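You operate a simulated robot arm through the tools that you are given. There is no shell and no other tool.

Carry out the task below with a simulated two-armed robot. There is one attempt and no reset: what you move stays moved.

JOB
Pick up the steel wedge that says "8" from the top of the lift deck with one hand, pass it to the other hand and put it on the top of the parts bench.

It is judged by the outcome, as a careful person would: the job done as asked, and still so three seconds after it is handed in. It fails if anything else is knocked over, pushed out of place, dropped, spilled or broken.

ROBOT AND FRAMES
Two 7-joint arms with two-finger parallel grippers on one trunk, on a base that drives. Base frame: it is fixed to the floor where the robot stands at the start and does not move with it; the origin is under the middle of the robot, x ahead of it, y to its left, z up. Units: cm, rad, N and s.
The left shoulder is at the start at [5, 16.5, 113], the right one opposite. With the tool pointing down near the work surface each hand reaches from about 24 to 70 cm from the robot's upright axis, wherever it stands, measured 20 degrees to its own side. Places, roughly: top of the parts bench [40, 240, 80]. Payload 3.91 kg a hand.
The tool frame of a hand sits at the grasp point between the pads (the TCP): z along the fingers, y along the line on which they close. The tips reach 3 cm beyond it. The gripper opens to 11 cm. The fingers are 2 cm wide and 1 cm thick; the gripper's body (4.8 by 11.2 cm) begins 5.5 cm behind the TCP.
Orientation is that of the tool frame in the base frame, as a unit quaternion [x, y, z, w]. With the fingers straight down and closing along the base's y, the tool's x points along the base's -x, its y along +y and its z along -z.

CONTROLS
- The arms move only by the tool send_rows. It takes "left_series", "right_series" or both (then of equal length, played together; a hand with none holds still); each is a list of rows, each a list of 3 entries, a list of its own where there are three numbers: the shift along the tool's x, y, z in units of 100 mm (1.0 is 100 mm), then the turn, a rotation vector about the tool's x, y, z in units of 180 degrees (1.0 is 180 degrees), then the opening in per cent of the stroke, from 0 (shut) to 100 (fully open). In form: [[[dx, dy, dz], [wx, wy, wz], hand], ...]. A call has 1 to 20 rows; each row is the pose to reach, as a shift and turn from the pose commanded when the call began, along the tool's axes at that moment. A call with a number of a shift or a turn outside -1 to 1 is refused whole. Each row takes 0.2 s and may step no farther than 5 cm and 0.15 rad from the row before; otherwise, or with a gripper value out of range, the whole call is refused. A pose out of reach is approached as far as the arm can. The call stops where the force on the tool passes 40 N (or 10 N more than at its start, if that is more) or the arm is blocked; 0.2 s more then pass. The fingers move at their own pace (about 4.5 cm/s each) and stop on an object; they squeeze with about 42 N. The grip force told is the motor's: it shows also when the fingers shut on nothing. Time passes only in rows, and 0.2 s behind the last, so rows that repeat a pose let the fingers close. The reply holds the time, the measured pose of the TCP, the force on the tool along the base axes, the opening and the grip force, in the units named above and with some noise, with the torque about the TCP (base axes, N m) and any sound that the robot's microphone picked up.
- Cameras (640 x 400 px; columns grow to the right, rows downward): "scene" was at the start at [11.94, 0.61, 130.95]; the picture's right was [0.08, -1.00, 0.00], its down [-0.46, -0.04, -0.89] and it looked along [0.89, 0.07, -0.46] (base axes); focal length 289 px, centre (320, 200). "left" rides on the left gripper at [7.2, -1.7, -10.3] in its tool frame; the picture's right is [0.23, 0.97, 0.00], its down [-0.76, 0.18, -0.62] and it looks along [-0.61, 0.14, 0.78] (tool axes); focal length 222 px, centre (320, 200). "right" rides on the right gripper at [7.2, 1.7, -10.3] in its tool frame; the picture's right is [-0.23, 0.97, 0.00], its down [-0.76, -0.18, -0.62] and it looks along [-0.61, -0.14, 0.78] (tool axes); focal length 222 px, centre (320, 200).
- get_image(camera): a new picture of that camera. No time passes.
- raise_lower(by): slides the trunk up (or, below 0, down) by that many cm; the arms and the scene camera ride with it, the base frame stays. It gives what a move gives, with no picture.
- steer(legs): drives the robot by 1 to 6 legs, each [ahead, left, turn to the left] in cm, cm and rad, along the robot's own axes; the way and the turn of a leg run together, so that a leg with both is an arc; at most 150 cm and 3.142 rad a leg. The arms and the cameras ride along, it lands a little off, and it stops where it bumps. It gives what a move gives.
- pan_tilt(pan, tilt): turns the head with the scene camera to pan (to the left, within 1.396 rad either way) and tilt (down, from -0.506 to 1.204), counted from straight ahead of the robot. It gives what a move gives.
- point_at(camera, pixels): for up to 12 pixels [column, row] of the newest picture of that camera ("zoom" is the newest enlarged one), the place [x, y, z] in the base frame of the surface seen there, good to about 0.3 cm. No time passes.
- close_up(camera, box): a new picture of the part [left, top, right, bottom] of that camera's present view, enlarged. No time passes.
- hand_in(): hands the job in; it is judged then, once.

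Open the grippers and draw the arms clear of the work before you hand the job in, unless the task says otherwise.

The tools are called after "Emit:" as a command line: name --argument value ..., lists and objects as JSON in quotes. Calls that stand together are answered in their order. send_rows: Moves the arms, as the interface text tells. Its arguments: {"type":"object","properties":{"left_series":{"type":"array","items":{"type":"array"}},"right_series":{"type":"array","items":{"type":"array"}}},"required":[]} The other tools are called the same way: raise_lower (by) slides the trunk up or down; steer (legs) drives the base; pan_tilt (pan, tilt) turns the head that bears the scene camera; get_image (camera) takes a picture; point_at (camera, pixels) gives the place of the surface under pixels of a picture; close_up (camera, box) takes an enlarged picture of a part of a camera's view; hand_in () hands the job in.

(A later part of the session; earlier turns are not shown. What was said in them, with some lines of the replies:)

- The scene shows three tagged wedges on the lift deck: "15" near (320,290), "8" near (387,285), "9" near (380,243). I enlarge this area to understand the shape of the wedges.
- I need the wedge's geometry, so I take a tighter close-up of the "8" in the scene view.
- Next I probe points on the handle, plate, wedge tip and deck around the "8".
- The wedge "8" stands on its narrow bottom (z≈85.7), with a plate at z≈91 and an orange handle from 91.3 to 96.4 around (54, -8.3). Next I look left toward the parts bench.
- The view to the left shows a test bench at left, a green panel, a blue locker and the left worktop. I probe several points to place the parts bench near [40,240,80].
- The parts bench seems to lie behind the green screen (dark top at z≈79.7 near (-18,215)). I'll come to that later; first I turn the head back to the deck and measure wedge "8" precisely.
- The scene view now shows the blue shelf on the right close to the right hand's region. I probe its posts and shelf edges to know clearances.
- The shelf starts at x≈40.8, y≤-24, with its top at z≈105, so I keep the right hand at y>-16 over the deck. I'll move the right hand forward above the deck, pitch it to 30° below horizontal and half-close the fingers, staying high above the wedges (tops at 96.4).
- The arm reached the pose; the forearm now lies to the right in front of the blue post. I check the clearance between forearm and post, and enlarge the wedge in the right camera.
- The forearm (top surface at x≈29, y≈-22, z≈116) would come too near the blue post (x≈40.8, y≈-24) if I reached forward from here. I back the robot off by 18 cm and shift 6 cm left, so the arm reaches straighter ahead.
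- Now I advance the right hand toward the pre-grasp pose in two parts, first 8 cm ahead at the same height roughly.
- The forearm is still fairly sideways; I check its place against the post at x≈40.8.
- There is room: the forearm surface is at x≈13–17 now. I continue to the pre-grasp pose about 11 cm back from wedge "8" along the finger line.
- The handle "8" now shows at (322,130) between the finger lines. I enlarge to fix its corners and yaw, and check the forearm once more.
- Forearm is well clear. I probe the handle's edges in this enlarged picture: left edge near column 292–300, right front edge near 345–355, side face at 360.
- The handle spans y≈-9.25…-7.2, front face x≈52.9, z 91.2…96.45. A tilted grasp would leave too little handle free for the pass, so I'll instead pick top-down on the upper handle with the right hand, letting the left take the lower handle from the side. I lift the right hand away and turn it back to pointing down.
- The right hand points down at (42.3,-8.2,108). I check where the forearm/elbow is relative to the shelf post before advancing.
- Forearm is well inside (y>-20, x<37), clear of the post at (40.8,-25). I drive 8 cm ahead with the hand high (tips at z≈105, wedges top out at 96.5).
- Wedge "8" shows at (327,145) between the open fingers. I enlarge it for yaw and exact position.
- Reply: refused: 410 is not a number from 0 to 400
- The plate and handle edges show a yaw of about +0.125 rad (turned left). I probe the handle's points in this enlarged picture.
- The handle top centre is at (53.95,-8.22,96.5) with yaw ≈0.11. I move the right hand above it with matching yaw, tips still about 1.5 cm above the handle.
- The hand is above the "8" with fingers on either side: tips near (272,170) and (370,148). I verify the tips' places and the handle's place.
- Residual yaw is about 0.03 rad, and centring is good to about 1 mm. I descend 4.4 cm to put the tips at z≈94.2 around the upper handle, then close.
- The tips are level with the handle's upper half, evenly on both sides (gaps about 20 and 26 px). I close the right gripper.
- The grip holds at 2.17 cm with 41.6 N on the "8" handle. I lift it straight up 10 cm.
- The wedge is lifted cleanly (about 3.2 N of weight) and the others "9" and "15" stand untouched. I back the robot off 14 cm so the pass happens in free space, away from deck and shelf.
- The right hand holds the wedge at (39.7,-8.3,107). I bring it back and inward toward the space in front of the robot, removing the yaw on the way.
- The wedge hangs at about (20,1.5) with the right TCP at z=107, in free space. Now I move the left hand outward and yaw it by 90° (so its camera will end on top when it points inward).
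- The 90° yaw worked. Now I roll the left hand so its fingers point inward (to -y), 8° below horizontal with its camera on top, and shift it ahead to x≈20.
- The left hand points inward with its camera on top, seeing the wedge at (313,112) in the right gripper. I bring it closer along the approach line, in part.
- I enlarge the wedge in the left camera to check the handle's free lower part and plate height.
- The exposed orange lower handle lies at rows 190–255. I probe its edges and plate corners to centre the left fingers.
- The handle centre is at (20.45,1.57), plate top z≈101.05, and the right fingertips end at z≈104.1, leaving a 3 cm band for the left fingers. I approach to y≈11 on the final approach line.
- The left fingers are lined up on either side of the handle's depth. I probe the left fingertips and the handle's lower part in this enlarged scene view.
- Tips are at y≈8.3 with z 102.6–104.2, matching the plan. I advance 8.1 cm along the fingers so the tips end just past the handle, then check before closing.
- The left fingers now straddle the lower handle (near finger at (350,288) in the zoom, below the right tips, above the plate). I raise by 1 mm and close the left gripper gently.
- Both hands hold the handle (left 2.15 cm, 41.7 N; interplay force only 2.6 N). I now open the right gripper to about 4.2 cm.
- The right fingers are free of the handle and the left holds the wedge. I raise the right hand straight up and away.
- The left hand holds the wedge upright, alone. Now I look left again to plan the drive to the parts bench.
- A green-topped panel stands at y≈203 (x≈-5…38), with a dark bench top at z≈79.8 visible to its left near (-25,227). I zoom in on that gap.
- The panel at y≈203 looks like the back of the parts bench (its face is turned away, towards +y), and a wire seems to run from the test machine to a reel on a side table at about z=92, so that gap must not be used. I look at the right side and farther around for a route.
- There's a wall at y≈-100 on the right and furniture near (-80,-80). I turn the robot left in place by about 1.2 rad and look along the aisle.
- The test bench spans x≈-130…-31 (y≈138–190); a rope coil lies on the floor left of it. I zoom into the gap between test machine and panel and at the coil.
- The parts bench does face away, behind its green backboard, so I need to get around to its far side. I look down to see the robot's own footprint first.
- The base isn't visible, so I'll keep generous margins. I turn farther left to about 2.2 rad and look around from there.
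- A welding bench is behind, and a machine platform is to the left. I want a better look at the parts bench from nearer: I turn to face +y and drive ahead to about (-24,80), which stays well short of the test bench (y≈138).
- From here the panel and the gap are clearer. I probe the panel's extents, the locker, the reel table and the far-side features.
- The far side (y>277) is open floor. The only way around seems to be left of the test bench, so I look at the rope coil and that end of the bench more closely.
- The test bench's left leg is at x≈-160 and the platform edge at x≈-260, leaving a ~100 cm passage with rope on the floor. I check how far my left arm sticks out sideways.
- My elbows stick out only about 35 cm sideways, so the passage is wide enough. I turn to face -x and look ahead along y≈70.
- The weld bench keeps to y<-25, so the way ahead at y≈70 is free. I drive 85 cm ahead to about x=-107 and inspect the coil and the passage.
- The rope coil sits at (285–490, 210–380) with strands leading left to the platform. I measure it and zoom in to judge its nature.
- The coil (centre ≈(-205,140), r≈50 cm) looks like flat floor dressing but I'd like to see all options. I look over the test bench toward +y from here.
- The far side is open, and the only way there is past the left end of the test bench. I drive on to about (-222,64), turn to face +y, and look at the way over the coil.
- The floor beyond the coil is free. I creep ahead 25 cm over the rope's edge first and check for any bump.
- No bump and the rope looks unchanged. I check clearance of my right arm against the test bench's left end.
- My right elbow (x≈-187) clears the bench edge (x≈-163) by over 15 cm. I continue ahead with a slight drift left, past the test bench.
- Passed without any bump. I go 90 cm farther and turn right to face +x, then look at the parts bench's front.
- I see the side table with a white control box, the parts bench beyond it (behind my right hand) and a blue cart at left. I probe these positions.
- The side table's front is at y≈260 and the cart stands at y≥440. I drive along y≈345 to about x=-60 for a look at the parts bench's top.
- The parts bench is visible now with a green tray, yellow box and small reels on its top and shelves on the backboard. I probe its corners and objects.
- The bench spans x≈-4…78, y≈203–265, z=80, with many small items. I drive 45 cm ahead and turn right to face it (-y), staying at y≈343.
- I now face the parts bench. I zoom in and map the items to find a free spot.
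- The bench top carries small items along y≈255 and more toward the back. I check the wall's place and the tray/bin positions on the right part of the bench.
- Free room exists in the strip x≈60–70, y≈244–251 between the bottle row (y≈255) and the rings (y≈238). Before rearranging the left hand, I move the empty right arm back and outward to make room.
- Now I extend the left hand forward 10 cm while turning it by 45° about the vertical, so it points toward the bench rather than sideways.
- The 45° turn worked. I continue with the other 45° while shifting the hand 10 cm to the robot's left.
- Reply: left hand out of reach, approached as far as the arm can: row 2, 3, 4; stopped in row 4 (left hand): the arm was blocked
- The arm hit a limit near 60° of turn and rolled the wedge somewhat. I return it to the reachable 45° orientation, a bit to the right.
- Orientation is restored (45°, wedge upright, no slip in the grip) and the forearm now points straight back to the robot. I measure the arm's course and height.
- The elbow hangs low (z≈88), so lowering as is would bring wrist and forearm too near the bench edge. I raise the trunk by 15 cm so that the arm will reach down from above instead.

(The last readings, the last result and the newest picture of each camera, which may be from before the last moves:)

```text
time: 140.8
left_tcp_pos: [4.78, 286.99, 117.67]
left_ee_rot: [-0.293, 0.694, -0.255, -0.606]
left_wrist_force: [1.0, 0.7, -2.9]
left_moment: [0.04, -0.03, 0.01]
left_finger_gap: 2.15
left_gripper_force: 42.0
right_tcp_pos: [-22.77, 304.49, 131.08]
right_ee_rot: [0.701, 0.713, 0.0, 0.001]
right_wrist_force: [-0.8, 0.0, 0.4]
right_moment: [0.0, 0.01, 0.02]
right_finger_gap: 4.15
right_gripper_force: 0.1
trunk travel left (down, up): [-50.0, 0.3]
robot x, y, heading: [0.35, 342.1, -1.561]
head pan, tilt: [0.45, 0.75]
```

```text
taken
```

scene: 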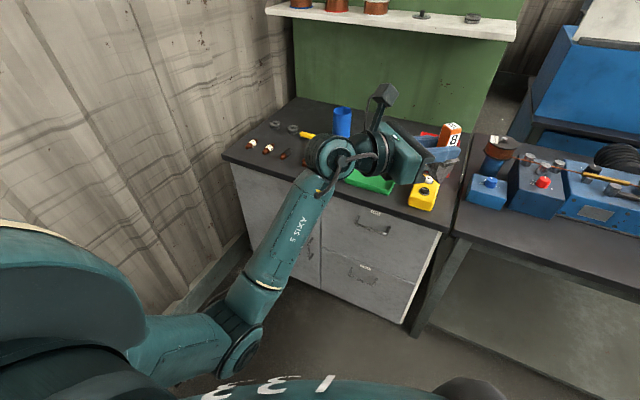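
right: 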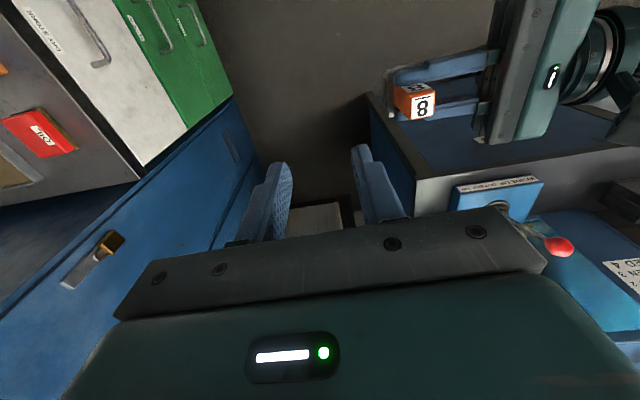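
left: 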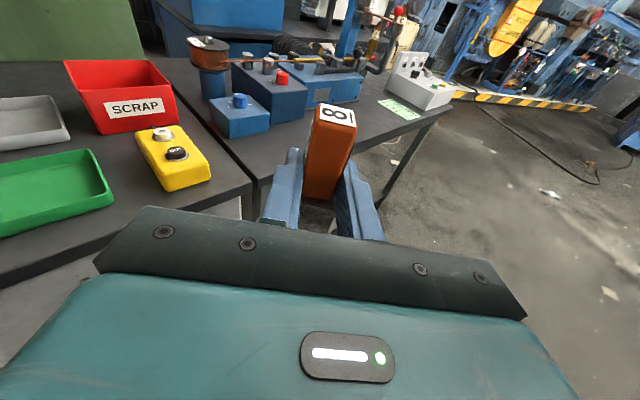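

Now I lower the left hand by the arm 10 cm here, in the free space before the bench, and watch how the elbow settles.

Emit:
send_rows --left_series '[[[-0.198, 0, 0.028], [0, 0, 0], 0], [[-0.396, 0, 0.056], [0, 0, 0], 0], [[-0.594, 0, 0.083], [0, 0, 0], 0], [[-0.792, 0, 0.111], [0, 0, 0], 0], [[-0.99, 0, 0.139], [0, 0, 0], 0], [[-0.99, 0, 0.139], [0, 0, 0], 0]]'

Emit:
send_rows --left_series '[[[-0.198, 0, 0.028], [0, 0, 0], 0], [[-0.396, 0, 0.056], [0, 0, 0], 0], [[-0.594, 0, 0.083], [0, 0, 0], 0], [[-0.792, 0, 0.111], [0, 0, 0], 0], [[-0.99, 0, 0.139], [0, 0, 0], 0], [[-0.99, 0, 0.139], [0, 0, 0], 0]]'

Emit:
get_image --camera "scene"

```text
time: 142.2
left_tcp_pos: [4.83, 287.08, 107.66]
left_ee_rot: [-0.293, 0.694, -0.255, -0.606]
left_wrist_force: [0.1, -0.1, -3.6]
left_moment: [0.04, -0.01, 0.0]
left_finger_gap: 2.17
left_gripper_force: 41.8
right_tcp_pos: [-22.84, 304.41, 131.03]
right_ee_rot: [0.702, 0.712, -0.001, 0.0]
right_wrist_force: [0.9, 0.4, 0.1]
right_moment: [0.01, 0.0, 0.01]
right_finger_gap: 4.17
right_gripper_force: 0.0
trunk travel left (down, up): [-50.0, 0.3]
robot x, y, heading: [0.3, 342.53, -1.566]
head pan, tilt: [0.45, 0.75]
```

```text
time: 143.6
left_tcp_pos: [4.75, 287.07, 97.58]
left_ee_rot: [-0.293, 0.694, -0.255, -0.606]
left_wrist_force: [-0.3, -0.2, -3.4]
left_moment: [0.04, -0.08, -0.03]
left_finger_gap: 2.17
left_gripper_force: 41.9
right_tcp_pos: [-22.74, 304.4, 131.14]
right_ee_rot: [0.701, 0.713, -0.001, 0.001]
right_wrist_force: [0.3, -0.4, 0.0]
right_moment: [0.03, 0.02, -0.02]
right_finger_gap: 4.18
right_gripper_force: 0.2
trunk travel left (down, up): [-50.0, 0.3]
robot x, y, heading: [0.17, 342.17, -1.56]
head pan, tilt: [0.45, 0.75]
```

```text
taken
```

scene: 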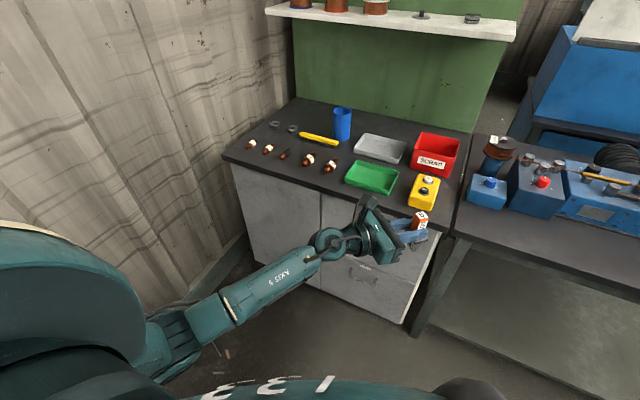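

The bench top is fully visible now. I probe the arm's height and map the items again.

Emit:
point_at --camera "scene" --pixels '[[325, 240], [300, 262], [260, 285], [215, 310], [180, 335], [345, 245], [375, 230], [415, 235], [418, 222], [160, 345], [205, 345], [330, 260]]'

Emit:
close_up --camera "scene" --box '[210, 90, 480, 250]'

Emit:
point_at --camera "zoom" --pixels '[[85, 130], [135, 142], [180, 150], [230, 165], [285, 180], [150, 80], [195, 95], [215, 105], [305, 125], [310, 90], [325, 210], [450, 250]]'

```text
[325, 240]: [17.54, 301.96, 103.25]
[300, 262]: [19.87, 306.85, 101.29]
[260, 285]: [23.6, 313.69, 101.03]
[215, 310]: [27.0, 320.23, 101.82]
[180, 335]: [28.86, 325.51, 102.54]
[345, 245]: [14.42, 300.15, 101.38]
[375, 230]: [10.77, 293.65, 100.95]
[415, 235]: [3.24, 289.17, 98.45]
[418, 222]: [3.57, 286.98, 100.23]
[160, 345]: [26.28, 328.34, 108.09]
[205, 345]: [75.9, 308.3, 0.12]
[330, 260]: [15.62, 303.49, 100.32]
```

```text
2.37 times, centred on (345, 170) of scene
```

zoom: 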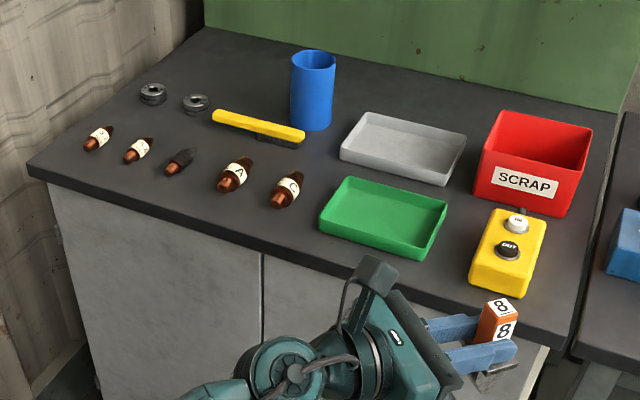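

```text
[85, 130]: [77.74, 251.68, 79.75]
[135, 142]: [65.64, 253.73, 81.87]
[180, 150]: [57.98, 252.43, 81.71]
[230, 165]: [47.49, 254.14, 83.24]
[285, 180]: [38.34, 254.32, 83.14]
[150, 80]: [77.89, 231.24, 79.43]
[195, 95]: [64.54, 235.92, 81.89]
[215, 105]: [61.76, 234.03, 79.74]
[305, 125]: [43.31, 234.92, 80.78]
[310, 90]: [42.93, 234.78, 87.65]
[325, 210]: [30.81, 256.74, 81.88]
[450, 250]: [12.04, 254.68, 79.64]
```

The free strip between bottles (y≈254) and the yellow bar/rings (y≈236–241) around x≈52, y≈247 suits. First I test the low pose here, in front of the bench: lower 9.5 cm to TCP z≈88 and check the forearm's height.

Emit:
send_rows --left_series '[[[-0.19, 0, 0.027], [0, 0, 0], 0], [[-0.38, 0, 0.053], [0, 0, 0], 0], [[-0.57, 0, 0.08], [0, 0, 0], 0], [[-0.76, 0, 0.107], [0, 0, 0], 0], [[-0.94, 0, 0.132], [0, 0, 0], 0], [[-0.94, 0, 0.132], [0, 0, 0], 0]]'

Emit:
get_image --camera "scene"

Emit:
close_up --camera "scene" --box '[150, 180, 470, 380]'

Emit:
point_at --camera "zoom" --pixels '[[330, 170], [300, 200], [260, 215], [200, 220], [150, 225], [100, 235], [370, 190], [410, 200], [340, 220], [460, 190], [490, 180], [480, 160]]'

```text
time: 145.0
left_tcp_pos: [4.69, 287.11, 88.06]
left_ee_rot: [-0.293, 0.694, -0.255, -0.606]
left_wrist_force: [0.1, 0.0, -2.7]
left_moment: [0.04, 0.0, 0.0]
left_finger_gap: 2.19
left_gripper_force: 42.1
right_tcp_pos: [-22.82, 304.43, 131.07]
right_ee_rot: [0.701, 0.713, 0.0, 0.0]
right_wrist_force: [0.2, 0.2, 0.2]
right_moment: [0.02, 0.0, 0.0]
right_finger_gap: 4.18
right_gripper_force: 0.1
trunk travel left (down, up): [-50.0, 0.3]
robot x, y, heading: [0.1, 342.25, -1.561]
head pan, tilt: [0.45, 0.75]
```

```text
taken
```

scene: 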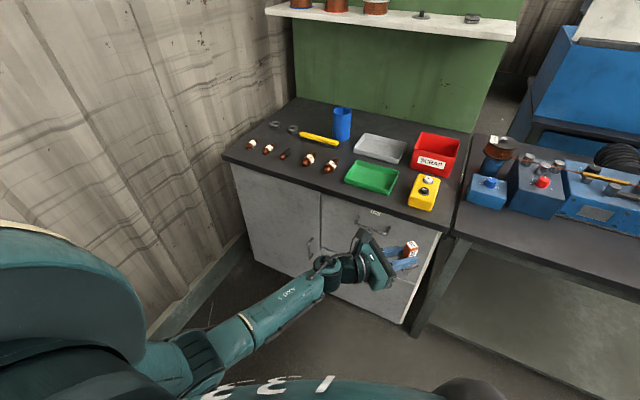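

```text
2.00 times, centred on (310, 280) of scene
```

zoom: 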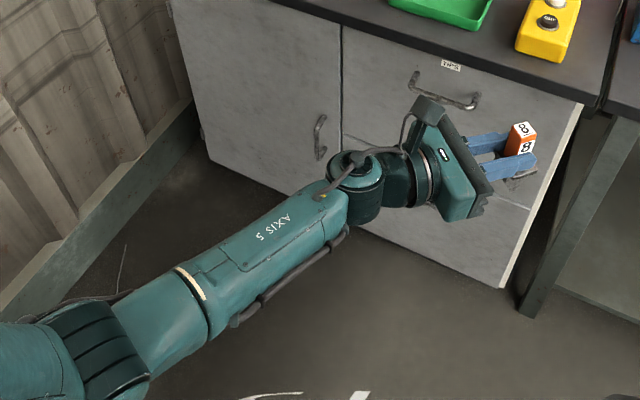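

```text
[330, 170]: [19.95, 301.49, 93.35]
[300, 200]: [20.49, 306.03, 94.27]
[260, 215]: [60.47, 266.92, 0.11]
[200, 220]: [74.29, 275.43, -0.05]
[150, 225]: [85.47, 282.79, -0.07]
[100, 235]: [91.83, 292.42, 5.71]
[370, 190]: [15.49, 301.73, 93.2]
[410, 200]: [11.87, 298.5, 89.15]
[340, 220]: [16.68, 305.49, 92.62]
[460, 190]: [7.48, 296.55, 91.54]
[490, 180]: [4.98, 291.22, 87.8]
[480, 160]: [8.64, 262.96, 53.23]
```

In the low pose the wrist's top is at z≈93 and the forearm rises toward the elbow, so the bench edge and bottles stay clear. I raise the hand again by 10 cm and extend it 10 cm forward for more distance between base and bench.

Emit:
send_rows --left_series '[[[0.25, 0, -0.035], [0, 0, 0], 0], [[0.5, 0, -0.07], [0, 0, 0], 0], [[0.75, 0, -0.105], [0, 0, 0], 0], [[1.0, 0, -0.14], [0, 0, 0], 0], [[1.0, 0, -0.14], [0, 0, 0], 0]]'

Emit:
send_rows --left_series '[[[0.02, -0.14, 0.141], [0, 0, 0], 0], [[0.04, -0.28, 0.283], [0, 0, 0], 0], [[0.06, -0.42, 0.424], [0, 0, 0], 0], [[0.08, -0.56, 0.566], [0, 0, 0], 0], [[0.099, -0.7, 0.707], [0, 0, 0], 0], [[0.099, -0.7, 0.707], [0, 0, 0], 0]]'

Emit:
get_image --camera "scene"

```text
time: 146.2
left_tcp_pos: [4.75, 286.87, 98.31]
left_ee_rot: [-0.292, 0.695, -0.254, -0.606]
left_wrist_force: [0.6, -0.2, -3.5]
left_moment: [0.04, -0.05, -0.01]
left_finger_gap: 2.13
left_gripper_force: 42.1
right_tcp_pos: [-22.81, 304.42, 131.19]
right_ee_rot: [0.701, 0.713, 0.0, 0.001]
right_wrist_force: [-0.4, -0.3, 0.2]
right_moment: [-0.01, 0.03, 0.01]
right_finger_gap: 4.18
right_gripper_force: 0.0
trunk travel left (down, up): [-50.0, 0.3]
robot x, y, heading: [0.32, 342.14, -1.562]
head pan, tilt: [0.45, 0.75]
```

```text
time: 147.6
left_tcp_pos: [4.75, 276.99, 98.32]
left_ee_rot: [-0.293, 0.694, -0.255, -0.606]
left_wrist_force: [-0.1, 0.0, -2.8]
left_moment: [0.04, -0.04, -0.02]
left_finger_gap: 2.16
left_gripper_force: 41.3
right_tcp_pos: [-22.81, 304.52, 131.16]
right_ee_rot: [0.702, 0.713, -0.001, 0.001]
right_wrist_force: [0.6, 0.2, -0.7]
right_moment: [0.05, -0.01, 0.01]
right_finger_gap: 4.16
right_gripper_force: 0.1
trunk travel left (down, up): [-50.0, 0.3]
robot x, y, heading: [0.16, 342.03, -1.561]
head pan, tilt: [0.45, 0.75]
```

```text
taken
```

scene: 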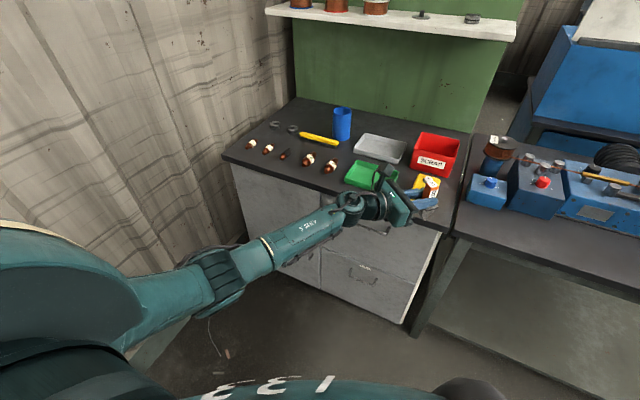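

The arm follows well. I strafe left 49 cm along the bench at this distance (wedge at y≈276, bench edge at 265), then look again.

Emit:
steer --legs '[[0, 25, 0], [0, 24, 0]]'

Emit:
pan_tilt --pan 0.15 --tilt 0.8

Emit:
get_image --camera "scene"

```text
time: 152.7
left_tcp_pos: [53.6, 277.56, 98.24]
left_ee_rot: [-0.292, 0.694, -0.255, -0.606]
left_wrist_force: [-0.2, 0.7, -2.7]
left_moment: [0.01, -0.07, 0.03]
left_finger_gap: 2.14
left_gripper_force: 41.8
right_tcp_pos: [26.01, 305.11, 131.05]
right_ee_rot: [0.702, 0.712, 0.0, 0.001]
right_wrist_force: [0.3, -0.4, -0.8]
right_moment: [0.03, 0.01, 0.0]
right_finger_gap: 4.17
right_gripper_force: 0.1
trunk travel left (down, up): [-50.0, 0.3]
robot x, y, heading: [49.1, 342.39, -1.565]
head pan, tilt: [0.45, 0.75]
```

```text
time: 153.5
left_tcp_pos: [53.55, 277.68, 98.26]
left_ee_rot: [-0.293, 0.695, -0.254, -0.605]
left_wrist_force: [-0.1, -0.2, -3.1]
left_moment: [0.0, -0.05, 0.0]
left_finger_gap: 2.14
left_gripper_force: 41.5
right_tcp_pos: [26.09, 305.13, 131.02]
right_ee_rot: [0.702, 0.712, -0.002, 0.001]
right_wrist_force: [0.6, 0.2, 0.5]
right_moment: [-0.02, 0.01, -0.01]
right_finger_gap: 4.18
right_gripper_force: 0.0
trunk travel left (down, up): [-50.0, 0.3]
robot x, y, heading: [49.3, 342.81, -1.563]
head pan, tilt: [0.15, 0.799]
```

```text
taken
```

scene: 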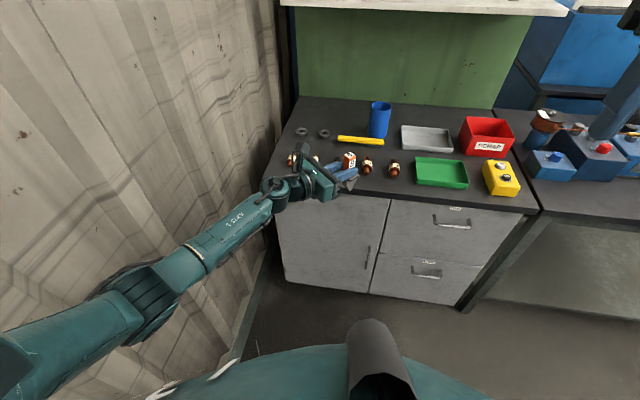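

The wedge is at (52.5,276.6). I check the elbow's distance to the wall and re-map the items around the intended spot.

Emit:
point_at --camera "scene" --pixels '[[150, 300], [120, 270], [170, 270], [100, 200], [80, 330], [300, 133], [324, 134], [342, 138], [380, 144], [367, 166], [394, 171], [292, 160]]'

Emit:
close_up --camera "scene" --box '[260, 90, 420, 210]'

```text
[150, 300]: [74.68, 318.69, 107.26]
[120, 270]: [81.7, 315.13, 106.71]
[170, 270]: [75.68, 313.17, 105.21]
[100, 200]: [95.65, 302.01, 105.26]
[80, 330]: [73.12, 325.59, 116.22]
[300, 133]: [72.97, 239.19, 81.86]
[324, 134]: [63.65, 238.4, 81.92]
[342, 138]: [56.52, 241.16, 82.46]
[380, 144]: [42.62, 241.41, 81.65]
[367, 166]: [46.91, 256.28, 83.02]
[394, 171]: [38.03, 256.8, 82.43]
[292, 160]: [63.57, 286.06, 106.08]
```

```text
3.33 times, centred on (340, 150) of scene
```

zoom: 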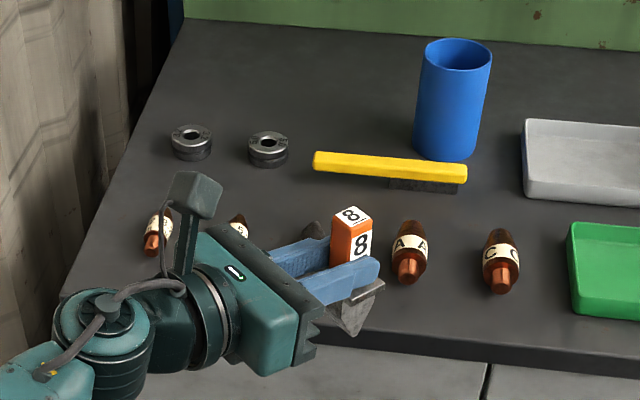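

The elbow is 13 cm from the wall. The spot (52.3, 248) between the yellow bar (front edge y≈243) and bottles (y≥252) is free, and everything there is lower than 84 while the wedge's bottom is at 91. I drive 28.5 cm ahead.

Emit:
steer --legs '[[14, 0, 0], [14.3, 0, 0]]'

Emit:
get_image --camera "scene"

Emit:
get_image --camera "left"

```text
time: 155.8
left_tcp_pos: [53.61, 249.04, 98.2]
left_ee_rot: [-0.292, 0.695, -0.253, -0.606]
left_wrist_force: [0.0, 0.7, -3.8]
left_moment: [0.06, -0.08, 0.0]
left_finger_gap: 2.15
left_gripper_force: 42.2
right_tcp_pos: [26.26, 276.59, 131.05]
right_ee_rot: [0.703, 0.711, -0.001, 0.001]
right_wrist_force: [-0.2, -0.3, -0.3]
right_moment: [0.02, -0.01, -0.01]
right_finger_gap: 4.19
right_gripper_force: 0.0
trunk travel left (down, up): [-50.0, 0.3]
robot x, y, heading: [49.49, 314.65, -1.557]
head pan, tilt: [0.15, 0.799]
```

```text
taken
```

scene: 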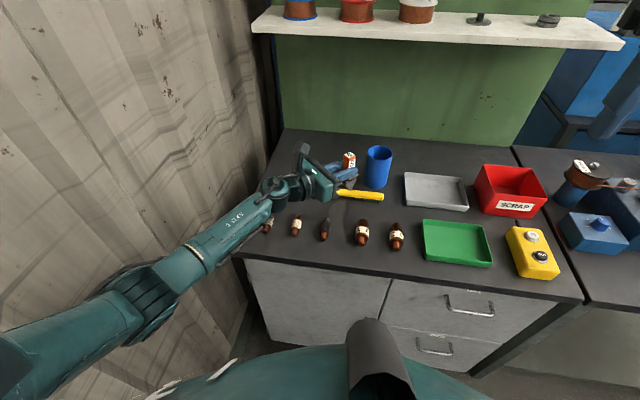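

```text
taken
```

left: 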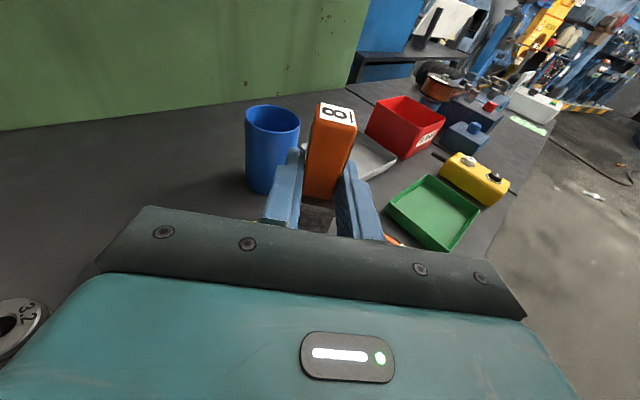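

The handle is now above about (52.5,248). I enlarge and re-probe the items around that point to confirm it is free.

Emit:
close_up --camera "scene" --box '[250, 130, 430, 260]'

Emit:
point_at --camera "zoom" --pixels '[[360, 215], [395, 222], [470, 235], [270, 345], [265, 305], [395, 340], [398, 312], [520, 360], [350, 65], [345, 110], [165, 340], [330, 260]]'

```text
3.08 times, centred on (340, 195) of scene
```

zoom: 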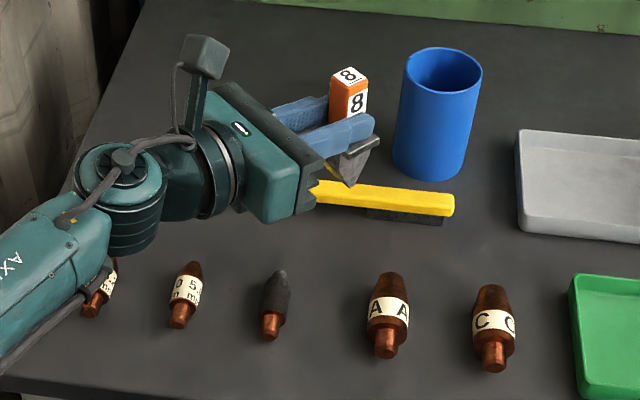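

```text
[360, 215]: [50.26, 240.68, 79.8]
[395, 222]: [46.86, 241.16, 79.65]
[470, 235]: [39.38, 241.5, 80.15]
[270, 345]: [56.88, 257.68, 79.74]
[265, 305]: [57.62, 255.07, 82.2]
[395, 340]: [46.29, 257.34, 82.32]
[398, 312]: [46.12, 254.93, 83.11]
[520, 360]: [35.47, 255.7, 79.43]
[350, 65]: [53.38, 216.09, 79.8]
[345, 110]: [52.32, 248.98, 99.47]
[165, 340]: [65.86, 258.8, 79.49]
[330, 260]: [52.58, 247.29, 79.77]
```

The table point under the wedge, (52.5,247.5), is free: bar edge at y≈240.6, bottles from y≈250. I lower the hand 9.8 cm, stopping about 1.3 cm above the bench.

Emit:
send_rows --left_series '[[[-0.198, 0, 0.028], [0, 0, 0], 0], [[-0.396, 0, 0.056], [0, 0, 0], 0], [[-0.594, 0, 0.083], [0, 0, 0], 0], [[-0.742, 0, 0.104], [0, 0, 0], 0], [[-0.87, 0, 0.122], [0, 0, 0], 0], [[-0.97, 0, 0.136], [0, 0, 0], 0], [[-0.97, 0, 0.136], [0, 0, 0], 0]]'

Emit:
close_up --camera "scene" --box '[250, 130, 430, 260]'

Emit:
get_image --camera "left"

```text
time: 157.4
left_tcp_pos: [53.65, 248.95, 88.53]
left_ee_rot: [-0.292, 0.695, -0.254, -0.606]
left_wrist_force: [-0.1, 0.0, -4.2]
left_moment: [0.03, -0.03, 0.0]
left_finger_gap: 2.18
left_gripper_force: 41.7
right_tcp_pos: [26.17, 276.63, 131.13]
right_ee_rot: [0.703, 0.712, 0.0, 0.001]
right_wrist_force: [0.9, -0.6, 0.2]
right_moment: [-0.02, -0.02, -0.02]
right_finger_gap: 4.18
right_gripper_force: 0.1
trunk travel left (down, up): [-50.0, 0.3]
robot x, y, heading: [49.22, 314.04, -1.561]
head pan, tilt: [0.15, 0.799]
```

```text
3.08 times, centred on (340, 195) of scene
```

zoom: 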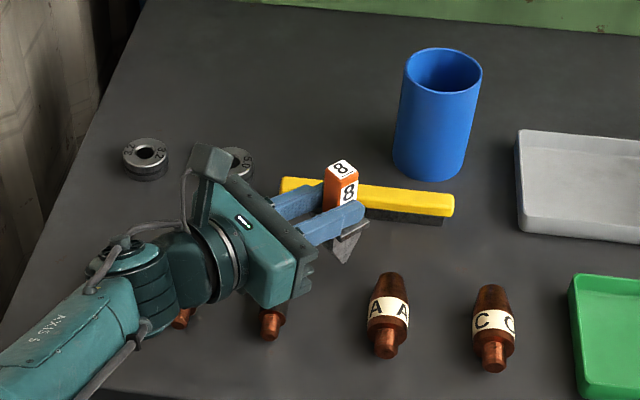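

```text
taken
```

left: 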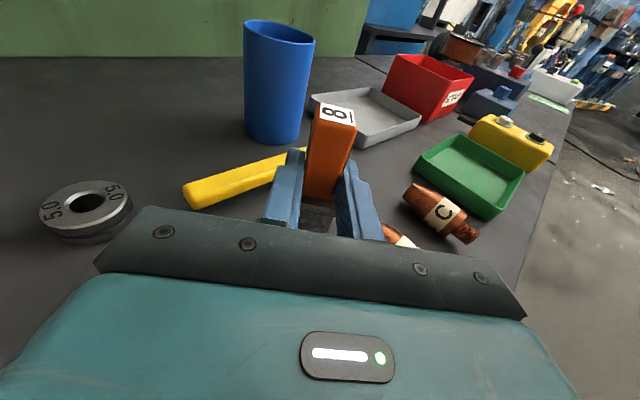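

The hand hovers over the third bottle with room. I check the lower outlines of hand and wrist against the bottles before the last centimetre.

Emit:
point_at --camera "zoom" --pixels '[[160, 325], [135, 350], [200, 300], [265, 300], [300, 290], [185, 318], [270, 325], [345, 255], [350, 235], [340, 215], [310, 240], [130, 300]]'

```text
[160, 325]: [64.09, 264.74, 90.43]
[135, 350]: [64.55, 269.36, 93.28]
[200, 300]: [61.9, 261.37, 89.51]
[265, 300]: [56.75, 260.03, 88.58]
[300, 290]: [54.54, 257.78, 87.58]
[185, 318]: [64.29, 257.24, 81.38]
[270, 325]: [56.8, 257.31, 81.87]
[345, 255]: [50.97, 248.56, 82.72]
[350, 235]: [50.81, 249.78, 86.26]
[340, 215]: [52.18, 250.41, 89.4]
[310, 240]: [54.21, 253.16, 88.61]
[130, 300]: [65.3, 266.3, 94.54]
```

Clearances are good (hand ≥87.5, wrist ≥89.5, bottles ≤83). I lower another 1.2 cm gently and read the force.

Emit:
send_rows --left_series '[[[-0.04, 0, 0.0056], [0, 0, 0], 0], [[-0.079, 0, 0.011], [0, 0, 0], 0], [[-0.1, 0, 0.014], [0, 0, 0], 0], [[-0.119, 0, 0.0167], [0, 0, 0], 0], [[-0.119, 0, 0.0167], [0, 0, 0], 0]]'

Emit:
close_up --camera "scene" --box '[310, 170, 390, 230]'

```text
time: 158.6
left_tcp_pos: [53.58, 249.07, 87.24]
left_ee_rot: [-0.292, 0.696, -0.254, -0.605]
left_wrist_force: [0.7, 0.4, -3.1]
left_moment: [0.03, -0.06, -0.01]
left_finger_gap: 2.13
left_gripper_force: 41.5
right_tcp_pos: [26.3, 276.51, 131.17]
right_ee_rot: [0.703, 0.711, -0.001, 0.0]
right_wrist_force: [-0.3, 0.5, 0.1]
right_moment: [0.06, 0.0, -0.02]
right_finger_gap: 4.17
right_gripper_force: 0.1
trunk travel left (down, up): [-50.0, 0.3]
robot x, y, heading: [49.6, 314.3, -1.566]
head pan, tilt: [0.15, 0.799]
```

```text
6.67 times, centred on (350, 200) of scene
```

zoom: 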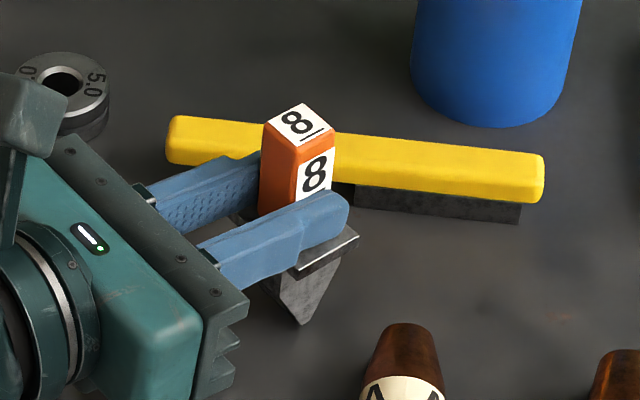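

Still hanging freely (-3.1 N), a few millimetres above the bench. I lower by 2 mm more.

Emit:
send_rows --left_series '[[[-0.01, 0, 0.0014], [0, 0, 0], 0], [[-0.02, 0, 0.0028], [0, 0, 0], 0], [[-0.02, 0, 0.0028], [0, 0, 0], 0]]'

```text
time: 159.4
left_tcp_pos: [53.69, 249.02, 87.03]
left_ee_rot: [-0.291, 0.696, -0.253, -0.606]
left_wrist_force: [0.4, 0.4, -2.4]
left_moment: [0.03, -0.06, 0.01]
left_finger_gap: 2.14
left_gripper_force: 42.1
right_tcp_pos: [26.24, 276.64, 131.09]
right_ee_rot: [0.703, 0.711, -0.001, 0.0]
right_wrist_force: [0.4, 0.3, 0.6]
right_moment: [-0.01, 0.0, 0.0]
right_finger_gap: 4.17
right_gripper_force: 0.1
trunk travel left (down, up): [-50.0, 0.3]
robot x, y, heading: [49.2, 314.39, -1.566]
head pan, tilt: [0.15, 0.799]
```

No clear contact yet (-2.4 N). I go down another 1.5 mm.

Emit:
send_rows --left_series '[[[-0.005, 0, 0.0007], [0, 0, 0], 0], [[-0.01, 0, 0.0014], [0, 0, 0], 0], [[-0.015, 0, 0.0021], [0, 0, 0], 0], [[-0.015, 0, 0.0021], [0, 0, 0], 0]]'

Emit:
close_up --camera "scene" --box '[310, 170, 390, 230]'

```text
time: 160.4
left_tcp_pos: [53.7, 248.94, 86.84]
left_ee_rot: [-0.292, 0.695, -0.254, -0.606]
left_wrist_force: [0.2, -0.4, -2.4]
left_moment: [0.03, -0.04, -0.01]
left_finger_gap: 2.15
left_gripper_force: 42.0
right_tcp_pos: [26.28, 276.67, 130.99]
right_ee_rot: [0.703, 0.711, -0.001, 0.001]
right_wrist_force: [-1.0, -0.4, 0.7]
right_moment: [0.0, -0.01, 0.01]
right_finger_gap: 4.19
right_gripper_force: 0.1
trunk travel left (down, up): [-50.0, 0.3]
robot x, y, heading: [49.08, 314.66, -1.567]
head pan, tilt: [0.15, 0.799]
```

```text
6.67 times, centred on (350, 200) of scene
```

zoom: 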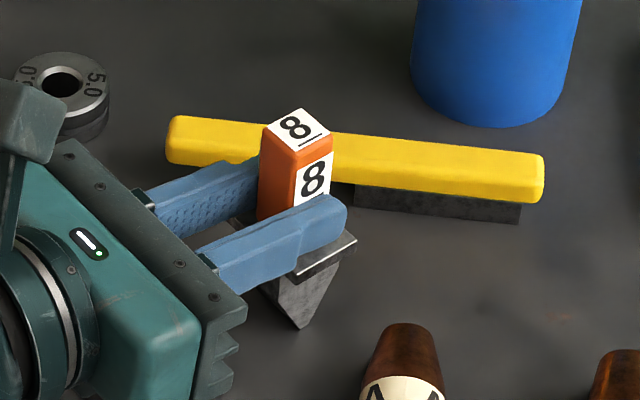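

I probe the wedge's bottom corner and the table beside it to see the remaining gap.

Emit:
point_at --camera "zoom" --pixels '[[300, 322], [302, 315], [303, 335], [298, 300], [320, 280], [330, 310], [280, 335], [295, 125], [300, 110], [350, 240], [300, 345], [315, 262]]'

```text
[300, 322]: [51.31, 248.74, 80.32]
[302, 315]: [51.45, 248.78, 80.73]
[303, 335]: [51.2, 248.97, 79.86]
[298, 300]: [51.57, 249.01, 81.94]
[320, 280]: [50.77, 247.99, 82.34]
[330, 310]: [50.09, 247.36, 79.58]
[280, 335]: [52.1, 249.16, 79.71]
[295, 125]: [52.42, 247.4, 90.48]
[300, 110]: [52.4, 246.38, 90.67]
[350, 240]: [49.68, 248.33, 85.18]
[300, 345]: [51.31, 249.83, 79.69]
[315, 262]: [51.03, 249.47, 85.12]
```

The handle's top is at z≈90.6, so the bottom is about 1 mm above the bench. I lower in half-millimetre steps.

Emit:
send_rows --left_series '[[[-0.005, 0, 0.0007], [0, 0, 0], 0], [[-0.01, 0, 0.0014], [0, 0, 0], 0], [[-0.01, 0, 0.0014], [0, 0, 0], 0]]'

```text
time: 161.2
left_tcp_pos: [53.64, 249.14, 86.99]
left_ee_rot: [-0.29, 0.695, -0.253, -0.607]
left_wrist_force: [0.7, -1.0, 3.1]
left_moment: [0.0, -0.02, 0.03]
left_finger_gap: 2.16
left_gripper_force: 42.1
right_tcp_pos: [26.29, 276.7, 131.19]
right_ee_rot: [0.703, 0.711, 0.0, 0.0]
right_wrist_force: [-0.7, 0.7, 0.6]
right_moment: [-0.03, -0.01, 0.0]
right_finger_gap: 4.2
right_gripper_force: 0.1
trunk travel left (down, up): [-50.0, 0.3]
robot x, y, heading: [49.11, 314.45, -1.561]
head pan, tilt: [0.15, 0.799]
```

Contact: the vertical force went from -2.4 to +3.1 N. The wedge stands on the bench, upright; I open the left fingers gradually.

Emit:
send_rows --left_series '[[[0, 0, 0], [0, 0, 0], 20], [[0, 0, 0], [0, 0, 0], 22], [[0, 0, 0], [0, 0, 0], 25], [[0, 0, 0], [0, 0, 0], 30], [[0, 0, 0], [0, 0, 0], 38], [[0, 0, 0], [0, 0, 0], 46], [[0, 0, 0], [0, 0, 0], 50], [[0, 0, 0], [0, 0, 0], 50]]'

Emit:
close_up --camera "scene" --box '[310, 170, 390, 230]'

Emit:
get_image --camera "left"

```text
time: 163.0
left_tcp_pos: [53.62, 249.02, 86.75]
left_ee_rot: [-0.292, 0.695, -0.254, -0.606]
left_wrist_force: [-0.2, -1.1, 0.2]
left_moment: [0.02, -0.02, 0.02]
left_finger_gap: 5.49
left_gripper_force: 0.1
right_tcp_pos: [26.26, 276.66, 131.14]
right_ee_rot: [0.703, 0.712, -0.001, 0.0]
right_wrist_force: [-0.8, -0.8, 1.1]
right_moment: [0.02, 0.01, 0.0]
right_finger_gap: 4.16
right_gripper_force: 0.0
trunk travel left (down, up): [-50.0, 0.3]
robot x, y, heading: [49.9, 314.33, -1.561]
head pan, tilt: [0.15, 0.799]
```

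```text
6.67 times, centred on (350, 200) of scene
```

zoom: 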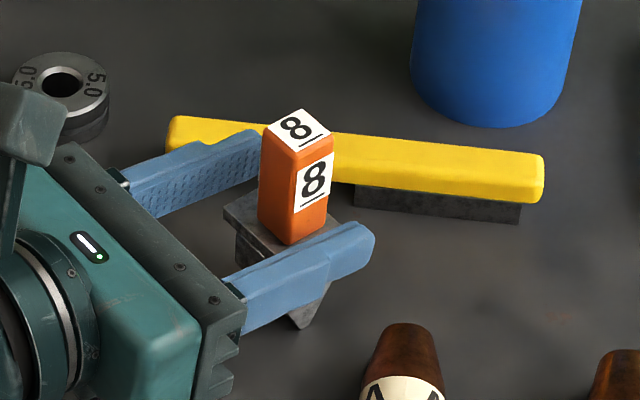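

```text
taken
```

left: 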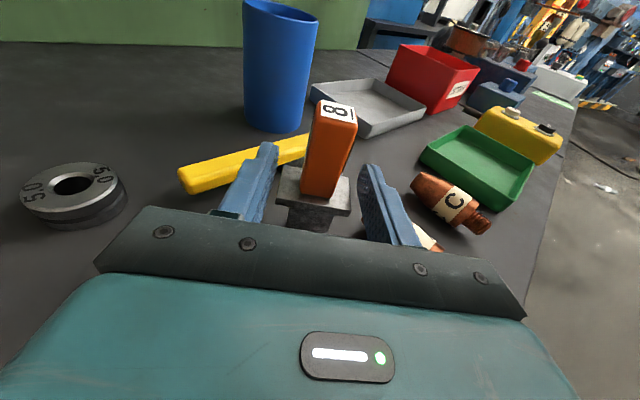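

The wedge "8" stands upright by itself with the fingers clear on both sides. I withdraw the left hand straight back along its fingers and then upward.

Emit:
send_rows --left_series '[[[0.01, 0, -0.08], [0, 0, 0], 50], [[0.02, 0, -0.18], [0, 0, 0], 50], [[0.04, 0, -0.3], [0, 0, 0], 50], [[0.08, 0, -0.44], [0, 0, 0], 50], [[0.15, 0, -0.58], [0, 0, 0], 50], [[0.28, 0, -0.72], [0, 0, 0], 50], [[0.45, 0, -0.85], [0, 0, 0], 50], [[0.65, 0, -0.95], [0, 0, 0], 50], [[0.85, 0, -1.0], [0, 0, 0], 50], [[1.0, 0, -1.0], [0, 0, 0], 50]]'

Emit:
get_image --camera "scene"

Emit:
close_up --camera "scene" --box '[250, 130, 430, 260]'

```text
time: 165.2
left_tcp_pos: [58.57, 255.53, 98.28]
left_ee_rot: [-0.291, 0.695, -0.253, -0.607]
left_wrist_force: [-0.3, 0.6, -0.4]
left_moment: [0.01, -0.03, 0.01]
left_finger_gap: 5.51
left_gripper_force: 0.2
right_tcp_pos: [25.33, 276.9, 131.0]
right_ee_rot: [0.703, 0.711, 0.001, 0.003]
right_wrist_force: [-0.5, 0.1, 0.5]
right_moment: [0.02, 0.04, 0.03]
right_finger_gap: 4.17
right_gripper_force: 0.0
trunk travel left (down, up): [-50.0, 0.3]
robot x, y, heading: [49.38, 314.26, -1.561]
head pan, tilt: [0.15, 0.799]
```

```text
taken
```

scene: 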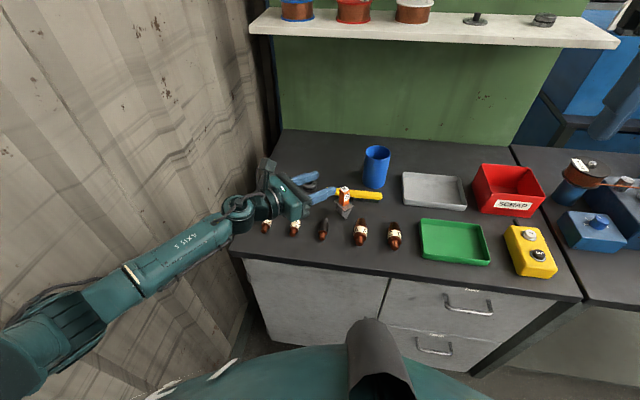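

```text
3.08 times, centred on (340, 195) of scene
```

zoom: 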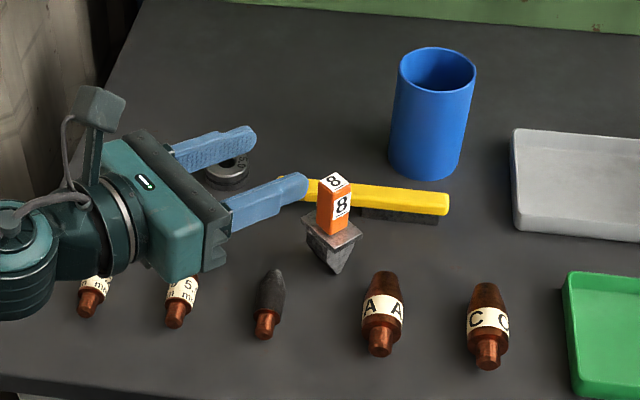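

The wedge stands alone at its spot. My left elbow seems to have touched the wall lightly (readings shifted by about 1 cm), so I strafe 8 cm right, away from the wall; the open hand is 6 cm above the wedge's top.

Emit:
steer --legs '[[0, -8, 0]]'

Emit:
get_image --camera "scene"

```text
time: 166.6
left_tcp_pos: [51.65, 255.2, 98.17]
left_ee_rot: [-0.292, 0.696, -0.254, -0.605]
left_wrist_force: [0.0, 0.1, -0.5]
left_moment: [-0.02, 0.0, 0.05]
left_finger_gap: 5.49
left_gripper_force: 0.1
right_tcp_pos: [18.22, 276.62, 131.13]
right_ee_rot: [0.703, 0.711, -0.001, 0.0]
right_wrist_force: [-0.4, 0.6, -0.3]
right_moment: [0.0, -0.02, 0.01]
right_finger_gap: 4.17
right_gripper_force: 0.0
trunk travel left (down, up): [-50.0, 0.3]
robot x, y, heading: [41.18, 314.4, -1.567]
head pan, tilt: [0.15, 0.799]
```

```text
taken
```

scene: 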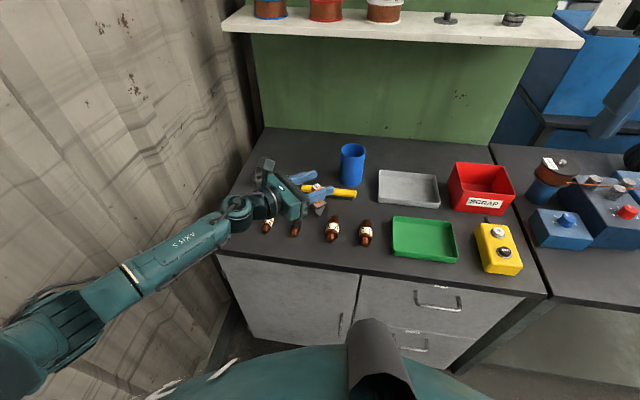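

The hand is above the bench items and free. I back off 32 cm from the bench.

Emit:
steer --legs '[[-32, 0, 0]]'

Emit:
get_image --camera "scene"

Emit:
close_up --camera "scene" --box '[240, 60, 420, 190]'

```text
time: 168.7
left_tcp_pos: [51.18, 286.32, 98.18]
left_ee_rot: [-0.29, 0.695, -0.253, -0.607]
left_wrist_force: [-0.7, -0.4, 0.0]
left_moment: [0.0, 0.01, 0.0]
left_finger_gap: 5.51
left_gripper_force: 0.0
right_tcp_pos: [17.88, 308.01, 131.05]
right_ee_rot: [0.705, 0.709, -0.001, 0.001]
right_wrist_force: [-0.3, -0.2, -0.2]
right_moment: [-0.03, 0.0, -0.01]
right_finger_gap: 4.19
right_gripper_force: 0.1
trunk travel left (down, up): [-50.0, 0.3]
robot x, y, heading: [41.07, 345.37, -1.573]
head pan, tilt: [0.15, 0.799]
```

```text
taken
```

scene: 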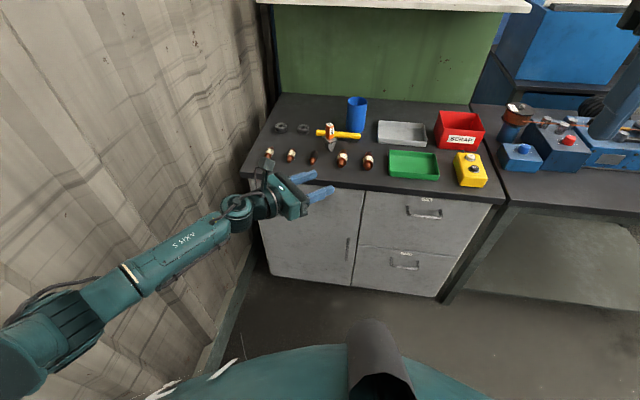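

```text
3.08 times, centred on (330, 125) of scene
```

zoom: 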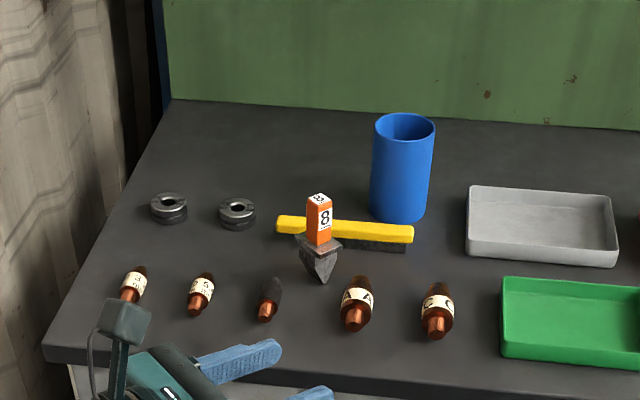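

Wedge "8" stands upright on the parts bench near (52,248), and all neighbours are where they were. I open both grippers fully, with the arms clear of the bench, and take a last look.

Emit:
send_rows --left_series '[[[0, 0, 0], [0, 0, 0], 70], [[0, 0, 0], [0, 0, 0], 100], [[0, 0, 0], [0, 0, 0], 100], [[0, 0, 0], [0, 0, 0], 100], [[0, 0, 0], [0, 0, 0], 100]]' --right_series '[[[0, 0, 0], [0, 0, 0], 70], [[0, 0, 0], [0, 0, 0], 100], [[0, 0, 0], [0, 0, 0], 100], [[0, 0, 0], [0, 0, 0], 100], [[0, 0, 0], [0, 0, 0], 100]]'

Emit:
close_up --camera "scene" --box '[300, 100, 370, 180]'

Emit:
point_at --camera "zoom" --pixels '[[320, 110], [310, 140], [318, 230], [300, 260]]'

```text
time: 169.8
left_tcp_pos: [51.15, 286.28, 98.18]
left_ee_rot: [-0.289, 0.695, -0.252, -0.608]
left_wrist_force: [-0.2, -0.3, 0.0]
left_moment: [-0.02, -0.02, 0.02]
left_finger_gap: 10.99
left_gripper_force: 0.1
right_tcp_pos: [17.88, 307.8, 131.06]
right_ee_rot: [0.705, 0.709, 0.0, 0.0]
right_wrist_force: [0.9, -0.2, -0.7]
right_moment: [0.02, -0.01, 0.03]
right_finger_gap: 11.01
right_gripper_force: 0.0
trunk travel left (down, up): [-50.0, 0.3]
robot x, y, heading: [41.13, 345.63, -1.568]
head pan, tilt: [0.15, 0.799]
```

```text
5.00 times, centred on (335, 140) of scene
```

zoom: 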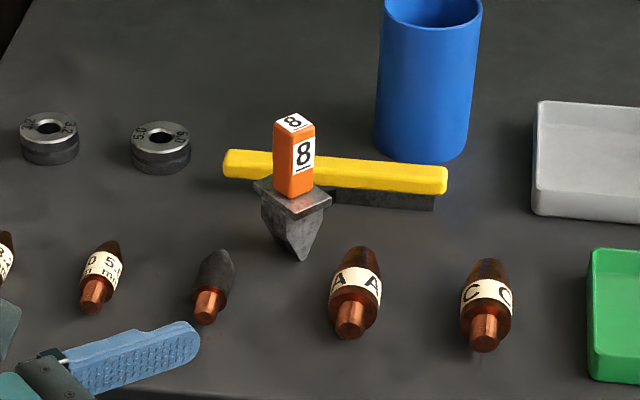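

```text
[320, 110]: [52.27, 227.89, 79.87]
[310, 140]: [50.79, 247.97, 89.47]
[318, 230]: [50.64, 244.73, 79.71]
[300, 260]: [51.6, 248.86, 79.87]
```

The wedge stands upright and still on the parts bench at about (52,248), both grippers are open and the arms are clear, and nothing else was moved. I hand the job in.

Emit:
hand_in

```text
The job is handed in.
```

The steel wedge marked "8" is standing upright on the parts bench, near (52, 248) in the base frame. I have handed the job in; no verdict came back.

- **Pick and pass:** The right hand lifted it off the lift deck by the top of its orange handle. The left hand took it by the lower handle in mid-air, and the right hand then let go.
- **Drive:** The bench faces away from the deck, behind its green backboard. I drove around the left end of the test bench to reach its open side. That route crossed a coil of rope on the floor. The drive reported no bump, and the rope looked unchanged when I checked partway across; I did not look back at it afterwards.
- **Placing:** The left hand set it down between the yellow bar and the row of small bottles. It stayed upright when the fingers opened.
- **Contact to mention:** As I withdrew, the readings shifted by about 1 cm, most likely the left elbow touching the wall. Nothing on the bench moved.

In the last view the other bench items were in their places. Wedges "9" and "15" were still standing when I left the deck. Both grippers are open and the arms are clear of the bench.
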